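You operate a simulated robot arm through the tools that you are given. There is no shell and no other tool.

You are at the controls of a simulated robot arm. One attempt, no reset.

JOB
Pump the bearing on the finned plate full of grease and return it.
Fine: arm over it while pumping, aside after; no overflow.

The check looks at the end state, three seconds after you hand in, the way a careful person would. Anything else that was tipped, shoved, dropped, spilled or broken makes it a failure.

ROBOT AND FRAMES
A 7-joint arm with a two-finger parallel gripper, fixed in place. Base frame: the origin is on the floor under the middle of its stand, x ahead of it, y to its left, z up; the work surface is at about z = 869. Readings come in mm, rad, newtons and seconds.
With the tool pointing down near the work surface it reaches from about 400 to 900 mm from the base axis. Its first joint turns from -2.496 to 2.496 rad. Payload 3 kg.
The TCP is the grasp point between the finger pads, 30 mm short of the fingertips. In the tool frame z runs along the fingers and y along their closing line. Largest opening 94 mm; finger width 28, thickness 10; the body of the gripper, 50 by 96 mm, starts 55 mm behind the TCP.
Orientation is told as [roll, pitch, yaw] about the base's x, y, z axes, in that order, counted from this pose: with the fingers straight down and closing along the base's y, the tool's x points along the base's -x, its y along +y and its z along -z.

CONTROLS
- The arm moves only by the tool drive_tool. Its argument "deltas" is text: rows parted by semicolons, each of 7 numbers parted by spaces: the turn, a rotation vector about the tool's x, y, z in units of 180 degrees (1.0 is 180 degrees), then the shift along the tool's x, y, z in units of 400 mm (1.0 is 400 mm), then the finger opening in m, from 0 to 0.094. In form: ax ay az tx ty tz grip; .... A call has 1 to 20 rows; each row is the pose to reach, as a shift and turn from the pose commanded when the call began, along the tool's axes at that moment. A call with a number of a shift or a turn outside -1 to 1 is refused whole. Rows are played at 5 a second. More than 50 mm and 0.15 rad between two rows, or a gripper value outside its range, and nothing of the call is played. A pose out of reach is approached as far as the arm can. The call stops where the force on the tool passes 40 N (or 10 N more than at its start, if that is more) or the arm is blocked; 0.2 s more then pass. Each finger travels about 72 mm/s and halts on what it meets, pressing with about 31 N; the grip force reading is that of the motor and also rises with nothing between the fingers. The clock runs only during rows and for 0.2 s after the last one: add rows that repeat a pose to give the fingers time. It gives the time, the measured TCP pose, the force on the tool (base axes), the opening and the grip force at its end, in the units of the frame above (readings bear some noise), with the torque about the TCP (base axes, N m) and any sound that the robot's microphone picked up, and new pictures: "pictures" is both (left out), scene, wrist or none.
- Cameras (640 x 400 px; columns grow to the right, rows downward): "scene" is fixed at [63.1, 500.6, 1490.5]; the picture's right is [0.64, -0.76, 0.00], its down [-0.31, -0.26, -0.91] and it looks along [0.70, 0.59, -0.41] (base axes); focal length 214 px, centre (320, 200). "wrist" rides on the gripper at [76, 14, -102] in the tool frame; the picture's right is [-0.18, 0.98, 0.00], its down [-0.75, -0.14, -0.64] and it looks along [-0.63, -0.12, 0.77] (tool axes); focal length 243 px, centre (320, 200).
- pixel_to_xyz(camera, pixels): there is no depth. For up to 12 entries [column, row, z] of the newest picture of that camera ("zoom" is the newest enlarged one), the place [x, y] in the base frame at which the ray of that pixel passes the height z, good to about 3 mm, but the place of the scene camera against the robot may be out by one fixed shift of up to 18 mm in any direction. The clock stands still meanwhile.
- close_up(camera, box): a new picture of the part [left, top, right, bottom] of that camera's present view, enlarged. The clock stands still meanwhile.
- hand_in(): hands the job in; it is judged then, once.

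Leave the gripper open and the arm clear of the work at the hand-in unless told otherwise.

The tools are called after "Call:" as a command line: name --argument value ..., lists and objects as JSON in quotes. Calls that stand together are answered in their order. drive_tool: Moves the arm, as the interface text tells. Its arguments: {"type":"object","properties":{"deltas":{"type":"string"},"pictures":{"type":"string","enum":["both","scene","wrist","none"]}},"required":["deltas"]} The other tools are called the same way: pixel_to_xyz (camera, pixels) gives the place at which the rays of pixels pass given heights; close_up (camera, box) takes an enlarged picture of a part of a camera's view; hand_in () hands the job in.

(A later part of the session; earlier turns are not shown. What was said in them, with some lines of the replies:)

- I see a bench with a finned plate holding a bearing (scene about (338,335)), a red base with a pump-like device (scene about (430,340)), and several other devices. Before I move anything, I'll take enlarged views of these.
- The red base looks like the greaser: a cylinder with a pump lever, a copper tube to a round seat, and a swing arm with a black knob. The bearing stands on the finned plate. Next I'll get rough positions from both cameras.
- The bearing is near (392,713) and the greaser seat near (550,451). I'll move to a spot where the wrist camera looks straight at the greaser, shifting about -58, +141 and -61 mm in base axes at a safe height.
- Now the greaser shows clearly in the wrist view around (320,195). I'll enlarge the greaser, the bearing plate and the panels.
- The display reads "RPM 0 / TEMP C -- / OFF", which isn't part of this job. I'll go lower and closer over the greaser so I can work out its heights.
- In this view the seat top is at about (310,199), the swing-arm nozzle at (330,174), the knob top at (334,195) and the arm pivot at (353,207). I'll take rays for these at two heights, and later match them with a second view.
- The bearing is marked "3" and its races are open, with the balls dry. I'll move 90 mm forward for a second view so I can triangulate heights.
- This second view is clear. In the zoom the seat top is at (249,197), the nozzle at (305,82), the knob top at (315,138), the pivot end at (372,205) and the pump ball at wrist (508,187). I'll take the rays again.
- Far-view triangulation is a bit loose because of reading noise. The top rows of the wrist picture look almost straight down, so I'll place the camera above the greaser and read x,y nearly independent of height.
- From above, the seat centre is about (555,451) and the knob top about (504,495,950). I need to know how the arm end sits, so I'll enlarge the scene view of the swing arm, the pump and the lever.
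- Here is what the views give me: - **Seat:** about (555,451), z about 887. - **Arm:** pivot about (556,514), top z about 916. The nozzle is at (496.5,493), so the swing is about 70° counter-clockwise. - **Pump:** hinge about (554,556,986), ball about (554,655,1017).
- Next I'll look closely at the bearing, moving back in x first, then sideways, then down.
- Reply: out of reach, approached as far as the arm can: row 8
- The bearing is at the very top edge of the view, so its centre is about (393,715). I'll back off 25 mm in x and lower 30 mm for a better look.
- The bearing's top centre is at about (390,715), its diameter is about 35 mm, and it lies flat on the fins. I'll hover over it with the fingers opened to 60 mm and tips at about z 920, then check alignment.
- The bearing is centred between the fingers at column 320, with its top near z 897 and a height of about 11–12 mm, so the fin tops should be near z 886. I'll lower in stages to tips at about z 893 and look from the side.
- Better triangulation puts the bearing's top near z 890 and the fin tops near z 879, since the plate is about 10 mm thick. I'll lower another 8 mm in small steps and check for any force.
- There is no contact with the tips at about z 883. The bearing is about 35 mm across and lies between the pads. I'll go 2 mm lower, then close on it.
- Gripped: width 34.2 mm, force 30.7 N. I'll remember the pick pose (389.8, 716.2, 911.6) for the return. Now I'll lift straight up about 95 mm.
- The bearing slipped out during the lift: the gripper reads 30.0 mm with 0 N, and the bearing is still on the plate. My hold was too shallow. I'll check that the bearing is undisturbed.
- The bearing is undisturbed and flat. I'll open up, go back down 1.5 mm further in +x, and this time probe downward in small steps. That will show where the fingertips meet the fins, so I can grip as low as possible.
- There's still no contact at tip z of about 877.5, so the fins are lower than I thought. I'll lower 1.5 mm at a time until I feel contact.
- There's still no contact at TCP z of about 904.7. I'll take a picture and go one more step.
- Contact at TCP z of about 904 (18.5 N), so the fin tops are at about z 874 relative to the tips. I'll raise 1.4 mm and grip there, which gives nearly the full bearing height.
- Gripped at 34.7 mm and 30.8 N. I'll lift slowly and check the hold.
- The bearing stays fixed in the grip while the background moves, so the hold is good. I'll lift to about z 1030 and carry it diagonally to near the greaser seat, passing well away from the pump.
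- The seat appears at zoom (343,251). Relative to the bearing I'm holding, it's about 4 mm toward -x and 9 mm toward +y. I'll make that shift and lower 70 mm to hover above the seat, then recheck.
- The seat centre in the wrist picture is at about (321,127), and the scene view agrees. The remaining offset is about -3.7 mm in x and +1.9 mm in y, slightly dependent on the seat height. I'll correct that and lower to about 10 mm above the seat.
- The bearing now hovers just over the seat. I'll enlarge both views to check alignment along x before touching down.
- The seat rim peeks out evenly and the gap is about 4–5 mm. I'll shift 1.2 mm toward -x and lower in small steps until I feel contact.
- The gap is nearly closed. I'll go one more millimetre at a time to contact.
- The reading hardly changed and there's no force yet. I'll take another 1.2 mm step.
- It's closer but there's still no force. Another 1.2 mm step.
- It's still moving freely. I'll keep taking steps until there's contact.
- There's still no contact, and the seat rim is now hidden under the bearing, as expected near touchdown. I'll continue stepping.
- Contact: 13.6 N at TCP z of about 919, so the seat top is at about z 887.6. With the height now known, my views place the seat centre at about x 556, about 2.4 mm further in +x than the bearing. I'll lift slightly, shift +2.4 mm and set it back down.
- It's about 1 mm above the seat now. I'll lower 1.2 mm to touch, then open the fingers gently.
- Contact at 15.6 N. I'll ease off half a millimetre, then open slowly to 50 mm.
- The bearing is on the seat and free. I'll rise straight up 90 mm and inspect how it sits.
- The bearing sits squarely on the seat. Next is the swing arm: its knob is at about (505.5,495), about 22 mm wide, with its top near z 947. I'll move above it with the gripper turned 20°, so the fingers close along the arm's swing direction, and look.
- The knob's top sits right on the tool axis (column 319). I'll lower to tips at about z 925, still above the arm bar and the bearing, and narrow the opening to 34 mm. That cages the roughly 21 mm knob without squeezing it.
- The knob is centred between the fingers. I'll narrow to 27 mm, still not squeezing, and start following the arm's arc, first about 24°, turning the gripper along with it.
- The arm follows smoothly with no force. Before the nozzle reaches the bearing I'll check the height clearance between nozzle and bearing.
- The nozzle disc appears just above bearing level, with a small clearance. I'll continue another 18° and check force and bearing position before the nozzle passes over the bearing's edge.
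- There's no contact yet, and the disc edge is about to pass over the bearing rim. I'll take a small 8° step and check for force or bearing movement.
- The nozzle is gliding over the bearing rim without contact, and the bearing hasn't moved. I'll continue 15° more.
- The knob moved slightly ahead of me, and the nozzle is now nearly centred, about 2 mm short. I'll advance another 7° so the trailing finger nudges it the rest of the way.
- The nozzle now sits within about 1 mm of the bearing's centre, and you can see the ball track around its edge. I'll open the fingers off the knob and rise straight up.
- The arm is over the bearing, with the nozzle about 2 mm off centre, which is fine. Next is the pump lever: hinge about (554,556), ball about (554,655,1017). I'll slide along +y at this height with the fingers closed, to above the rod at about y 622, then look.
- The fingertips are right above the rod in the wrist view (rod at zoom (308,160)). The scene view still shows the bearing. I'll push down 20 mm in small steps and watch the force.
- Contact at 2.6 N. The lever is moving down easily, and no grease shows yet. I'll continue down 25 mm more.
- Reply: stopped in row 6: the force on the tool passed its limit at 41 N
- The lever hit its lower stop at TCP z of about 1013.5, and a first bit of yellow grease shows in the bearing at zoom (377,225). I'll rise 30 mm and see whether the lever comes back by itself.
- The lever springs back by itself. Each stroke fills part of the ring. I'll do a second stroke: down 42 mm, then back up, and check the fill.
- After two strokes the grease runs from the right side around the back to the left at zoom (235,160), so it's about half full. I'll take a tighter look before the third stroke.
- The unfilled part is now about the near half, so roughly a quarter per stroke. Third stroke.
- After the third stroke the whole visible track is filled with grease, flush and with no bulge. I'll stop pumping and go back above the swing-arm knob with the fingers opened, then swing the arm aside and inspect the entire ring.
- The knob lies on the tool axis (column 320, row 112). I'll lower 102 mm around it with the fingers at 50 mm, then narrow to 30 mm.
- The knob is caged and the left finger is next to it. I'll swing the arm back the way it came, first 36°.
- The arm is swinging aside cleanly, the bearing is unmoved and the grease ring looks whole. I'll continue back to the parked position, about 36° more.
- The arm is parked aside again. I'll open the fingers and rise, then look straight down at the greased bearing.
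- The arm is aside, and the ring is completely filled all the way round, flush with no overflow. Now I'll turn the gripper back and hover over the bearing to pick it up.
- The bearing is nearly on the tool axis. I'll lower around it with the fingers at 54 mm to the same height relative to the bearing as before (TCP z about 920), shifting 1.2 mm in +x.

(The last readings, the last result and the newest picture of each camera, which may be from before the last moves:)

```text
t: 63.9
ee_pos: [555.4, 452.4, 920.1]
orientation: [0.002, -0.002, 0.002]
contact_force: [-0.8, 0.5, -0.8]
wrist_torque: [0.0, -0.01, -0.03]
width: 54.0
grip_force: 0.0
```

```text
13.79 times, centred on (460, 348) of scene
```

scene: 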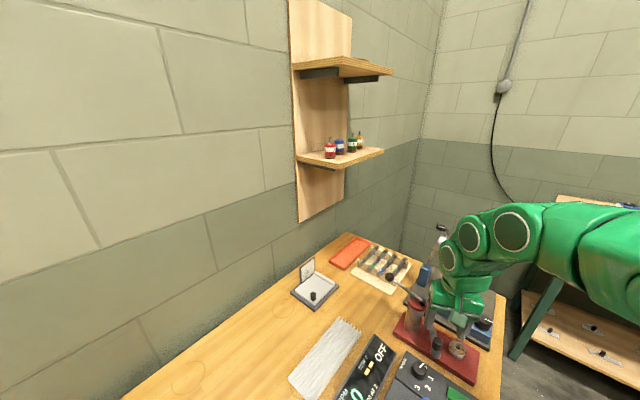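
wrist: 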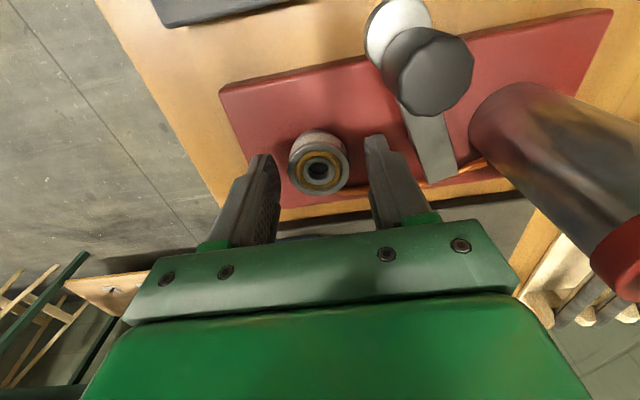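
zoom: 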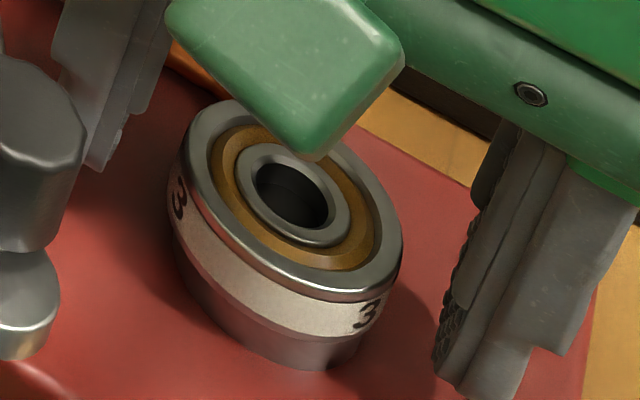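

The alignment is identical to the first successful grip (centre at zoom row 243). Now I'll close on it.

Call:
drive_tool --deltas "0 0 0 0 0 0 0.046; 0 0 0 0 0 0 0.04; 0 0 0 0 0 0 0.036; 0 0 0 0 0 0 0.032; 0 0 0 0 0 0 0.03; 0 0 0 0 0 0 0.03; 0 0 0 0 0 0 0.03" --pictures "none"

Call:
drive_tool --deltas "0 0 0 0 0 -0.01 0.03; 0 0 0 0 0 -0.03 0.03; 0 0 0 0 0 -0.05 0.03; 0 0 0 0 0 -0.05 0.03" --pictures "wrist"

Call:
close_up --camera "wrist" --box '[240, 90, 400, 220]'

Call:
close_up --camera "scene" --box '[435, 320, 485, 365]'

```text
t: 65.5
ee_pos: [555.5, 452.1, 920.0]
orientation: [0.001, -0.002, 0.002]
contact_force: [-0.4, 0.4, 0.3]
wrist_torque: [0.0, -0.02, 0.04]
width: 34.4
grip_force: 31.0
```

```text
t: 66.5
ee_pos: [555.8, 451.6, 940.9]
orientation: [0.003, -0.003, 0.002]
contact_force: [0.7, -1.6, -0.6]
wrist_torque: [-0.01, 0.0, 0.02]
width: 34.3
grip_force: 31.1
```

wrist: 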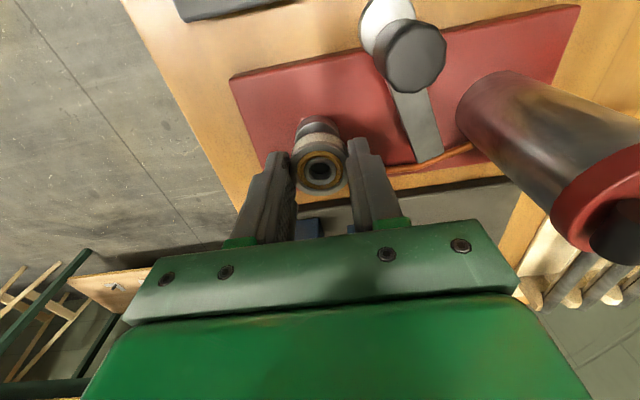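

```text
3.08 times, centred on (320, 155) of wrist
```

zoom: 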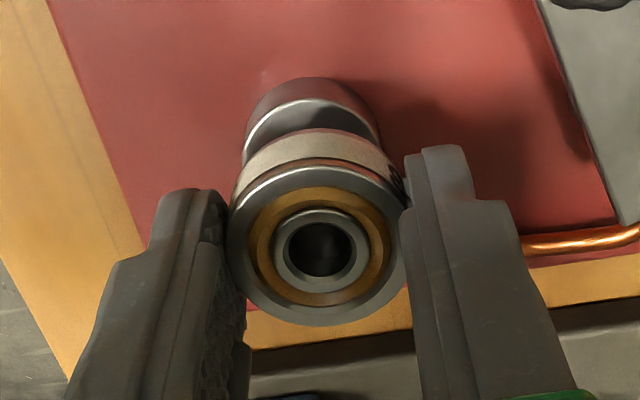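

```text
8.89 times, centred on (460, 342) of scene
```

zoom: 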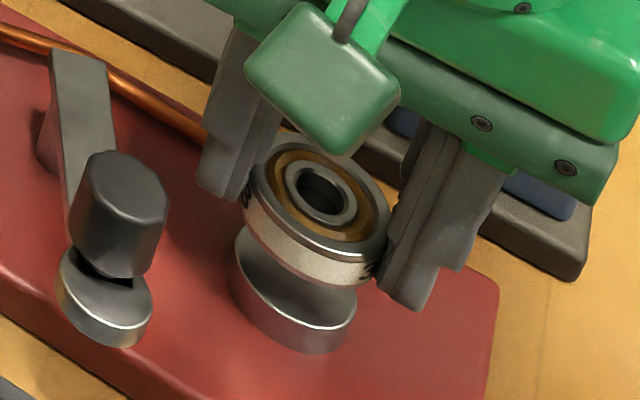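

The bearing is firmly held (34.3 mm, 31 N) and clear of the seat, with no drips. I'll lift to about z 1030, carry it diagonally back above the finned plate and stop at z about 960.

Call:
drive_tool --deltas "0 0 0 0 0 -0.11 0.03; 0 0 0 0 0 -0.225 0.03; 0 0 0 0.0515 0.0825 -0.225 0.03; 0 0 0 0.103 0.165 -0.225 0.03; 0 0 0 0.1545 0.247 -0.225 0.03; 0 0 0 0.206 0.33 -0.225 0.03; 0 0 0 0.258 0.4125 -0.225 0.03; 0 0 0 0.309 0.495 -0.225 0.03; 0 0 0 0.361 0.5775 -0.225 0.03; 0 0 0 0.412 0.658 -0.225 0.03; 0 0 0 0.412 0.658 -0.225 0.03; 0 0 0 0.412 0.658 -0.14 0.03; 0 0 0 0.412 0.658 -0.05 0.03; 0 0 0 0.412 0.658 -0.05 0.03; 0 0 0 0.412 0.658 -0.05 0.03" --pictures "both"

Call:
close_up --camera "wrist" --box '[230, 50, 410, 200]'

Call:
close_up --camera "scene" --box '[305, 300, 375, 360]'

```text
t: 69.7
ee_pos: [390.3, 717.8, 962.0]
orientation: [0.004, -0.003, 0.001]
contact_force: [0.3, 0.3, -0.3]
wrist_torque: [-0.01, 0.01, -0.02]
width: 34.3
grip_force: 31.0
```

scene: 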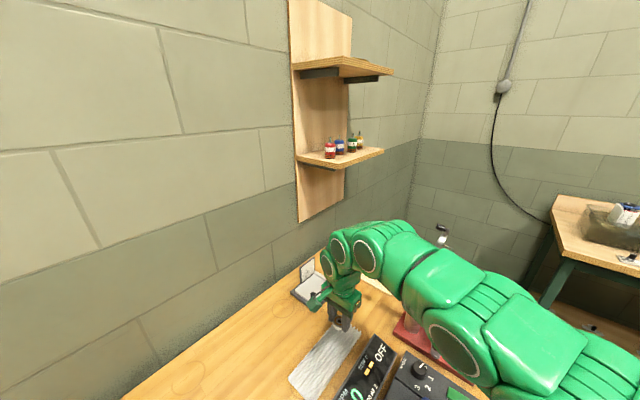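
wrist: 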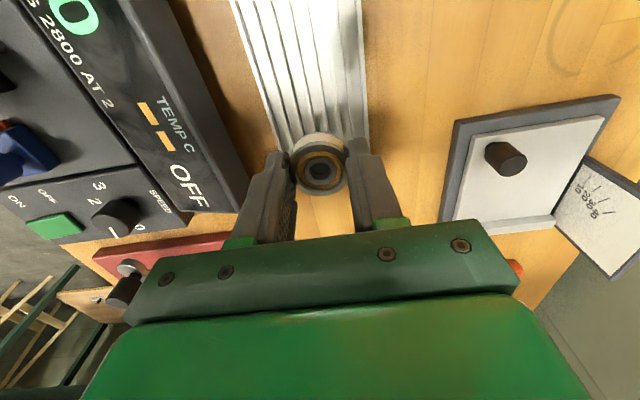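

```text
2.67 times, centred on (320, 125) of wrist
```

zoom: 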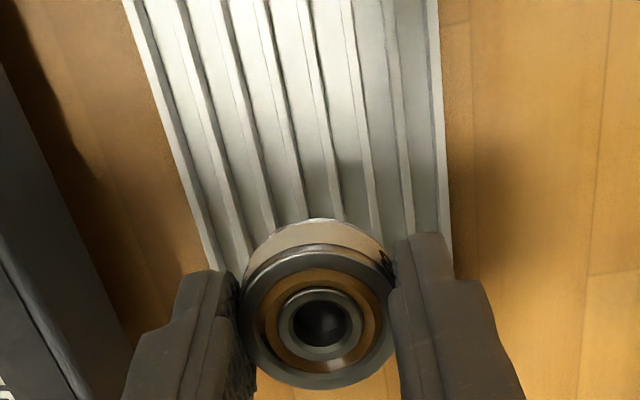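

```text
6.67 times, centred on (340, 330) of scene
```

zoom: 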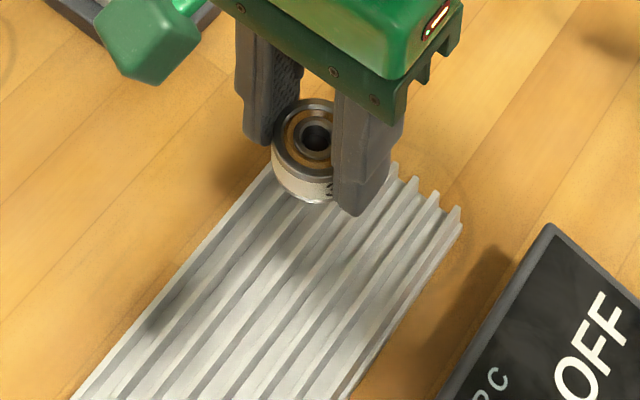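

I'm back above the plate. I'll lower to about 5 mm above the fins and nudge y by -1.5 mm.

Call:
drive_tool --deltas "0 0 0 -0.001 -0.004 0.05 0.03; 0 0 0 -0.001 -0.004 0.095 0.03; 0 0 0 -0.001 -0.004 0.115 0.03; 0 0 0 -0.001 -0.004 0.125 0.03; 0 0 0 -0.001 -0.004 0.125 0.03" --pictures "wrist"

Call:
close_up --camera "scene" --box '[315, 315, 365, 355]'

Call:
close_up --camera "wrist" --box '[240, 80, 400, 200]'

```text
t: 70.9
ee_pos: [390.8, 715.7, 911.0]
orientation: [0.003, -0.002, 0.002]
contact_force: [-0.1, 0.2, -1.2]
wrist_torque: [0.0, -0.01, 0.03]
width: 34.4
grip_force: 30.5
```

wrist: 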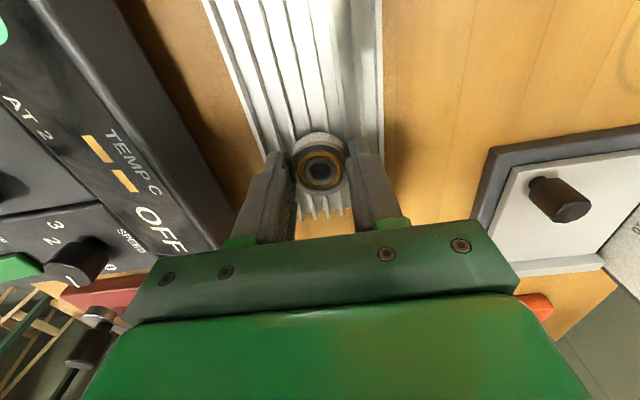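

```text
10.00 times, centred on (340, 335) of scene
```

zoom: 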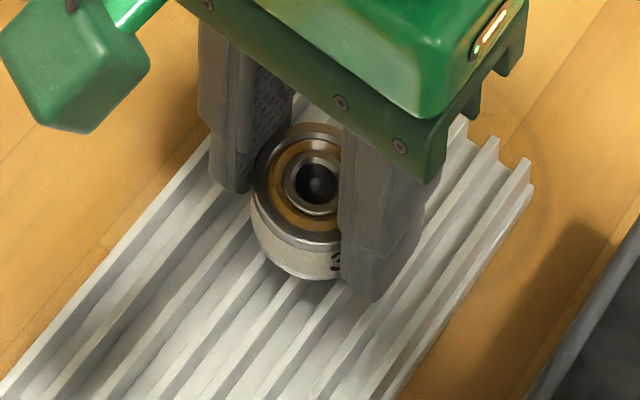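

```text
3.33 times, centred on (320, 140) of wrist
```

zoom: 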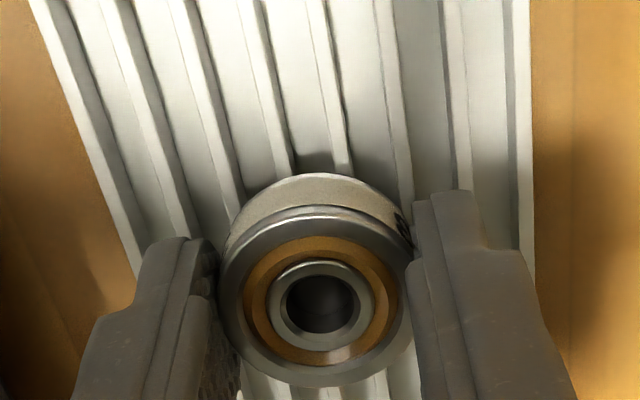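

The bearing is just above the fins. I'll step down 1.2 mm at a time until I feel contact.

Call:
drive_tool --deltas "0 0 0 0 0 0.005 0.03; 0 0 0 0 0 0.0075 0.03; 0 0 0 0 0 0.0075 0.03" --pictures "none"

Call:
drive_tool --deltas "0 0 0 0 0 0.003 0.03; 0 0 0 0 0 0.003 0.03; 0 0 0 0 0 0.003 0.03" --pictures "none"

```text
t: 71.7
ee_pos: [393.2, 713.5, 907.9]
orientation: [0.001, -0.001, 0.003]
contact_force: [0.3, 0.4, 0.5]
wrist_torque: [0.01, -0.05, -0.03]
width: 34.3
grip_force: 31.1
```

```text
t: 72.5
ee_pos: [392.2, 713.8, 906.1]
orientation: [0.002, -0.002, 0.001]
contact_force: [-0.7, -0.2, -0.5]
wrist_torque: [-0.03, -0.01, -0.06]
width: 34.2
grip_force: 30.7
```

No contact yet at 906.1. I'll take another small step.

Call:
drive_tool --deltas "0 0 0 0 0 0.003 0.03; 0 0 0 0 0 0.003 0.03; 0 0 0 0 0 0.003 0.03" --pictures "none"

Call:
close_up --camera "scene" --box '[315, 315, 365, 355]'

```text
t: 73.3
ee_pos: [391.4, 713.6, 905.1]
orientation: [0.001, -0.002, 0.003]
contact_force: [0.2, 0.0, -0.2]
wrist_torque: [0.01, 0.02, -0.02]
width: 34.3
grip_force: 30.8
```

```text
10.00 times, centred on (340, 335) of scene
```

zoom: 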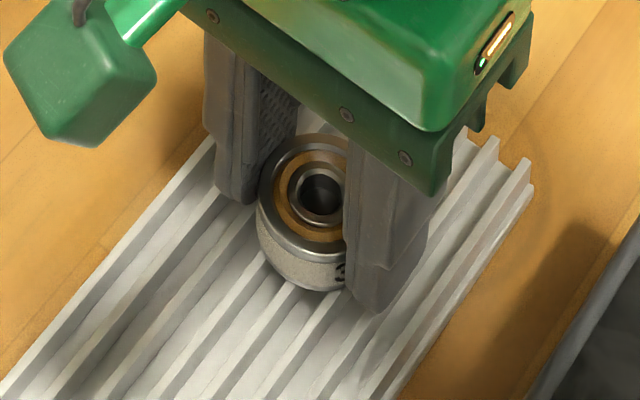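

It's very close now. One more 1.2 mm step.

Call:
drive_tool --deltas "0 0 0 0 0 0.003 0.03; 0 0 0 0 0 0.003 0.03; 0 0 0 0 0 0.003 0.03" --pictures "none"

```text
t: 74.1
ee_pos: [392.2, 714.0, 904.5]
orientation: [0.003, -0.002, 0.001]
contact_force: [-0.2, -1.5, 0.9]
wrist_torque: [0.03, 0.02, 0.0]
width: 34.4
grip_force: 31.1
```

There's a slight change but it isn't firm yet. One more 1 mm step.

Call:
drive_tool --deltas "0 0 0 0 0 0.0025 0.03; 0 0 0 0 0 0.0025 0.03; 0 0 0 0 0 0.0025 0.03" --pictures "wrist"

Call:
close_up --camera "scene" --box '[315, 315, 365, 355]'

Call:
close_up --camera "wrist" --box '[240, 80, 400, 200]'

```text
t: 74.9
ee_pos: [392.3, 714.0, 903.4]
orientation: [0.004, -0.004, 0.001]
contact_force: [1.1, -2.6, 24.0]
wrist_torque: [-0.13, 0.11, 0.08]
width: 34.5
grip_force: 31.2
```

wrist: 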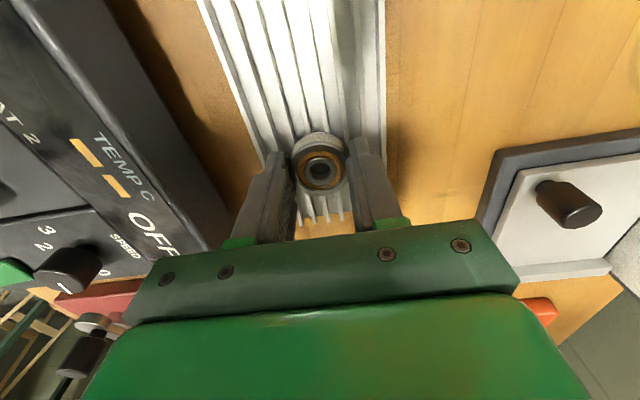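

```text
10.00 times, centred on (340, 335) of scene
```

zoom: 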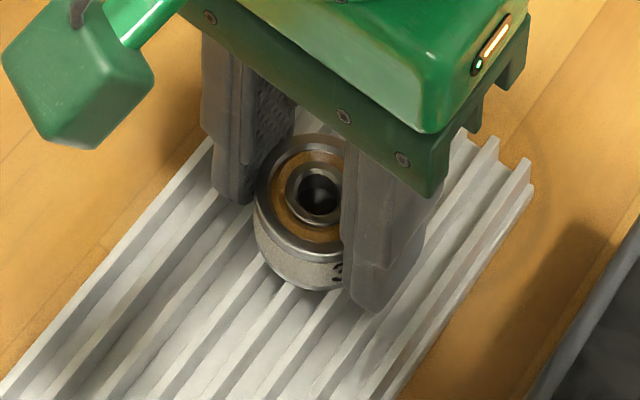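

```text
3.33 times, centred on (320, 140) of wrist
```

zoom: 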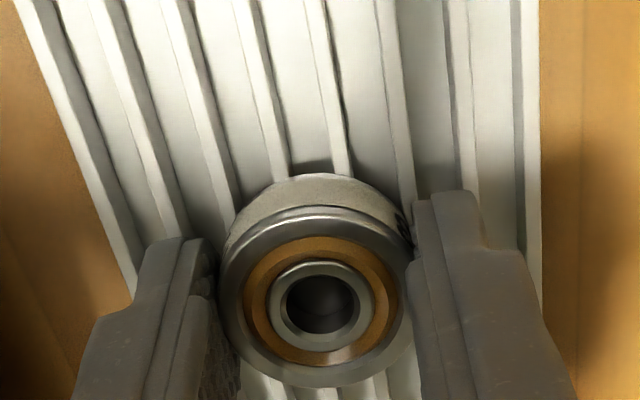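

Firm contact at 24 N: the bearing is on the fins. I'll ease off 0.7 mm and open slowly.

Call:
drive_tool --deltas "0 0 0 0 0 -0.0018 0.03; 0 0 0 0 0 -0.0018 0.03; 0 0 0 0 0 -0.0018 0.036; 0 0 0 0 0 -0.0018 0.038; 0 0 0 0 0 -0.0018 0.042; 0 0 0 0 0 -0.0018 0.048; 0 0 0 0 0 -0.0018 0.054; 0 0 0 0 0 -0.0018 0.054" --pictures "wrist"

Call:
close_up --camera "wrist" --box '[240, 80, 400, 200]'

Call:
close_up --camera "scene" --box '[315, 315, 365, 355]'

```text
t: 76.7
ee_pos: [392.1, 715.1, 904.4]
orientation: [0.003, -0.002, 0.003]
contact_force: [-4.0, 10.0, 12.0]
wrist_torque: [-0.09, 0.25, -0.23]
width: 48.8
grip_force: 0.0
```

wrist: 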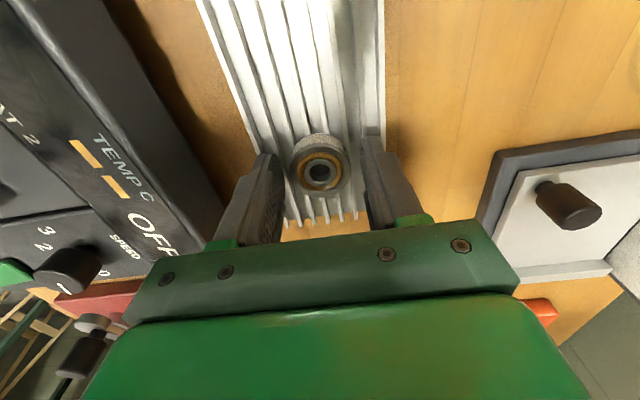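

```text
3.33 times, centred on (320, 140) of wrist
```

zoom: 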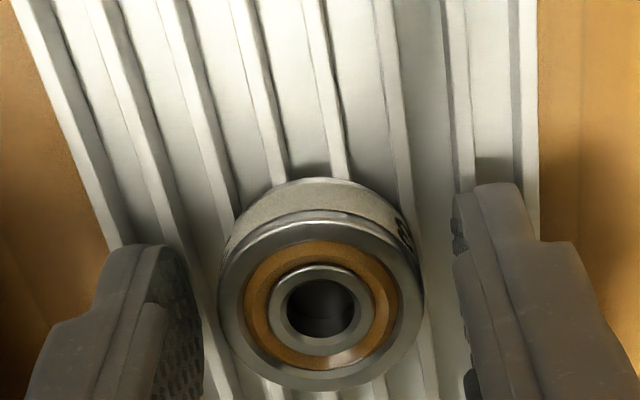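

```text
10.00 times, centred on (340, 335) of scene
```

zoom: 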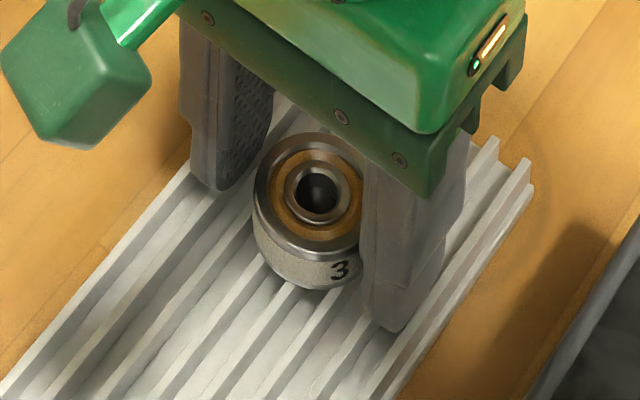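

The bearing is released, but a fingertip is rubbing a fin (10 N sideways). I won't open further. I'll rise straight up, gently.

Call:
drive_tool --deltas "0 0 0 0 0 -0.004 0.0488; 0 0 0 0 0 -0.008 0.0488; 0 0 0 0 0 -0.0125 0.0488; 0 0 0 0 0 -0.0125 0.05" --pictures "wrist"

Call:
close_up --camera "wrist" --box '[240, 80, 400, 200]'

Call:
close_up --camera "scene" --box '[315, 315, 365, 355]'

```text
t: 77.7
ee_pos: [392.6, 714.2, 909.0]
orientation: [0.002, -0.002, 0.001]
contact_force: [0.4, -0.1, 0.3]
wrist_torque: [-0.01, 0.0, 0.0]
width: 50.2
grip_force: 0.2
```

wrist: 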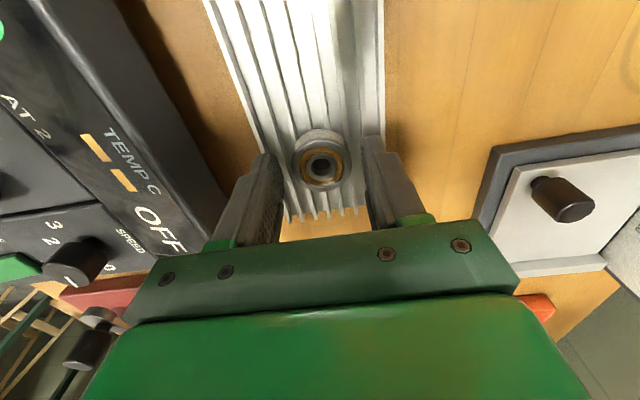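

```text
3.33 times, centred on (320, 140) of wrist
```

zoom: 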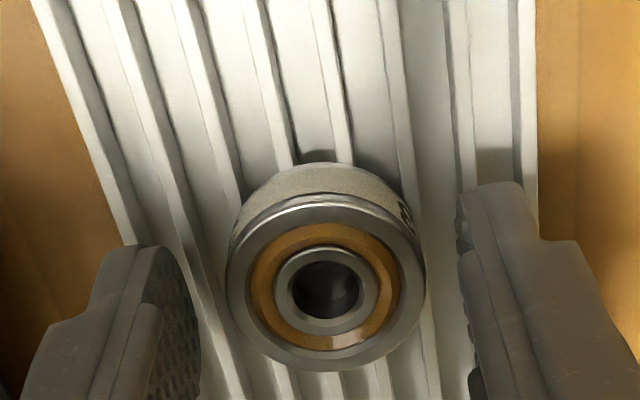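

```text
10.00 times, centred on (340, 335) of scene
```

zoom: 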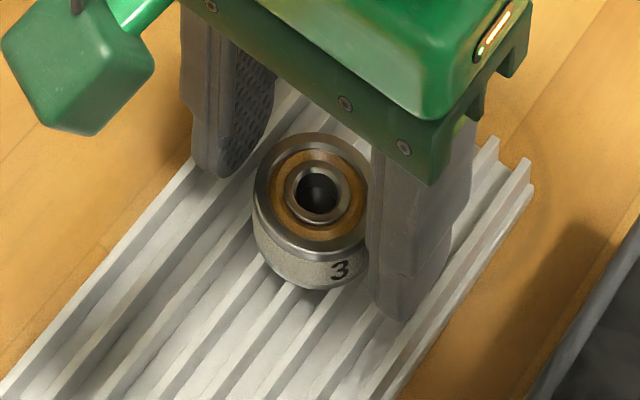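

The fingers are clear, and the bearing stands flat on the fins with the plate unmoved. I'll rise, open the gripper and retreat to about the starting pose.

Call:
drive_tool --deltas "0 0 0 0 0 -0.05 0.05; 0 0 0 0 0 -0.15 0.06; 0 0 0 0 0 -0.25 0.07; 0 0 0 0.0096 -0.0826 -0.32 0.09; 0 0 0 0.0192 -0.1651 -0.39 0.09; 0 0 0 0.0288 -0.2477 -0.46 0.09; 0 0 0 0.0384 -0.3302 -0.53 0.09; 0 0 0 0.048 -0.4128 -0.6 0.09; 0 0 0 0.0577 -0.4953 -0.67 0.09; 0 0 0 0.0673 -0.5779 -0.74 0.09; 0 0 0 0.0769 -0.6604 -0.81 0.09; 0 0 0 0.0865 -0.743 -0.88 0.09; 0 0 0 0.0865 -0.743 -0.88 0.09; 0 0 0 0.0865 -0.743 -0.88 0.09" --pictures "both"

Call:
close_up --camera "scene" --box '[315, 315, 365, 355]'

Call:
close_up --camera "scene" --box '[380, 260, 500, 390]'

Call:
close_up --camera "wrist" --box '[300, 0, 640, 230]'

```text
t: 80.7
ee_pos: [356.7, 416.4, 1259.3]
orientation: [0.002, -0.001, 0.002]
contact_force: [-0.4, 0.6, 0.0]
wrist_torque: [0.04, -0.01, -0.01]
width: 89.8
grip_force: 0.1
```

scene: 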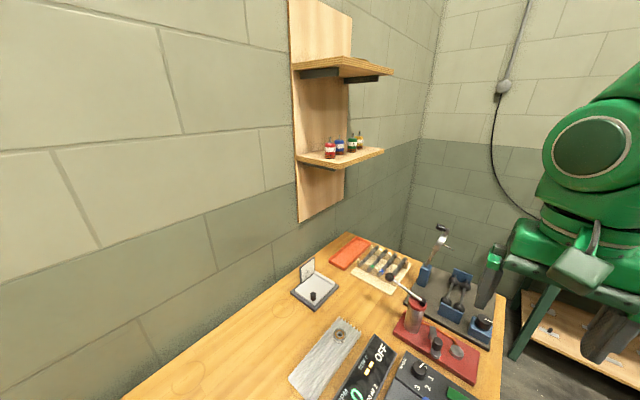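
wrist: 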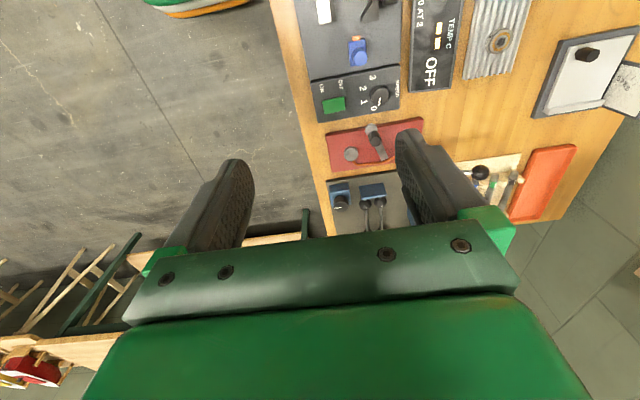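

```text
10.00 times, centred on (340, 335) of scene
```

zoom: 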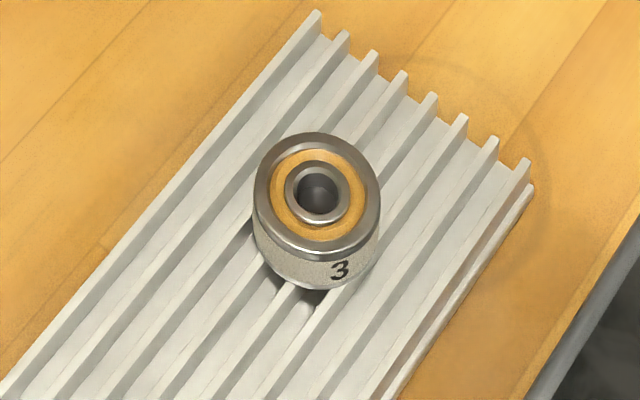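

```text
3.08 times, centred on (440, 325) of scene
```

zoom: 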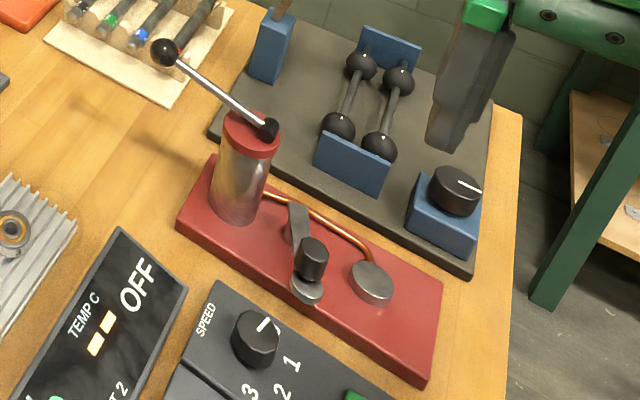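

```text
1.74 times, centred on (470, 115) of wrist
```

zoom: 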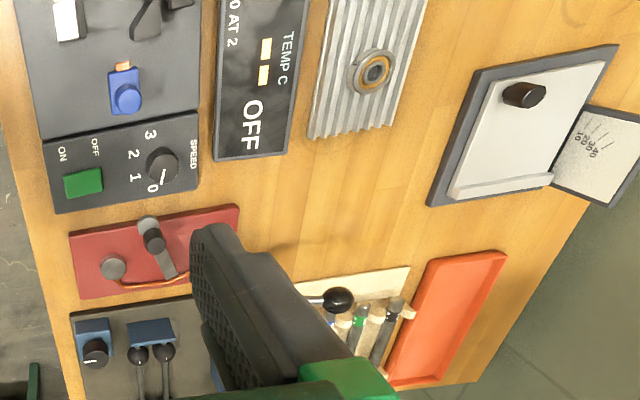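

The bearing is back on the finned plate, full of grease all round. The swing arm is parked, the lever is up and everything else is in place. I'll take one last close look at the seat for spills before handing in.

Call:
close_up --camera "scene" --box '[425, 325, 475, 365]'

Call:
close_up --camera "scene" --box '[328, 326, 350, 344]'

```text
10.00 times, centred on (450, 345) of scene
```

zoom: 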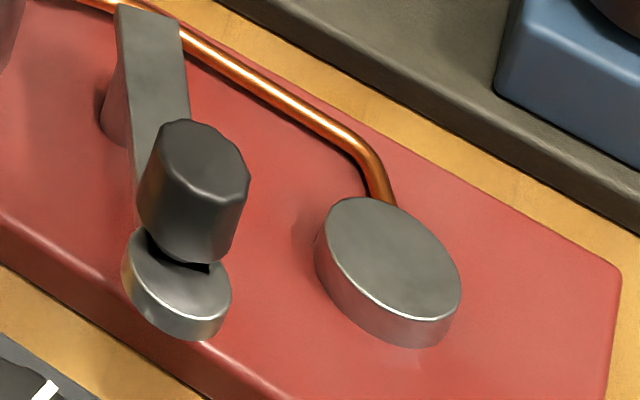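

```text
16.00 times, centred on (339, 335) of scene
```

zoom: 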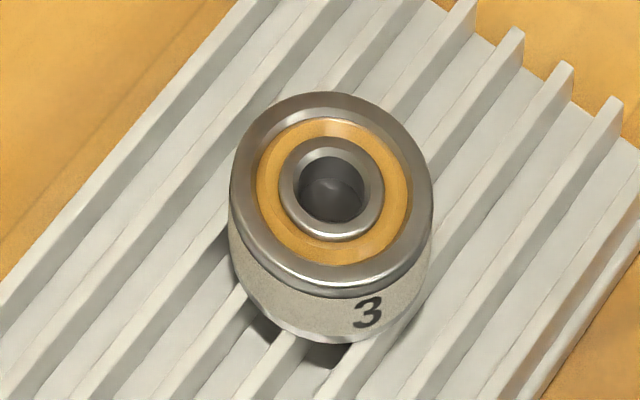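

The seat is clean, the arm is aside, and bearing "3" is full with no overflow and flat on the finned plate. The gripper is open and clear. I'm handing in.

Call:
hand_in

```text
The job is handed in.
```

The bearing is packed full of grease and back on the finned plate, lying flat about where I picked it up. I have handed the job in.

- **Grease:** three full pump strokes filled the track all the way round. The grease is flush with no overflow, and the greaser seat is clean.
- **Swing arm:** it was over the bearing, about 2 mm off centre, for all the pumping. It is now parked back where it started.
- **Picking up:** my first grip on the bearing was too shallow and it slipped out as I lifted. It stayed flat on the plate, and I picked it up properly on the second try.
- **Putting down:** one fingertip rubbed a fin when I let go of the bearing. The plate did not move.

Nothing else on the bench was moved. The pump lever has sprung back up, and the gripper is open and clear of the work.
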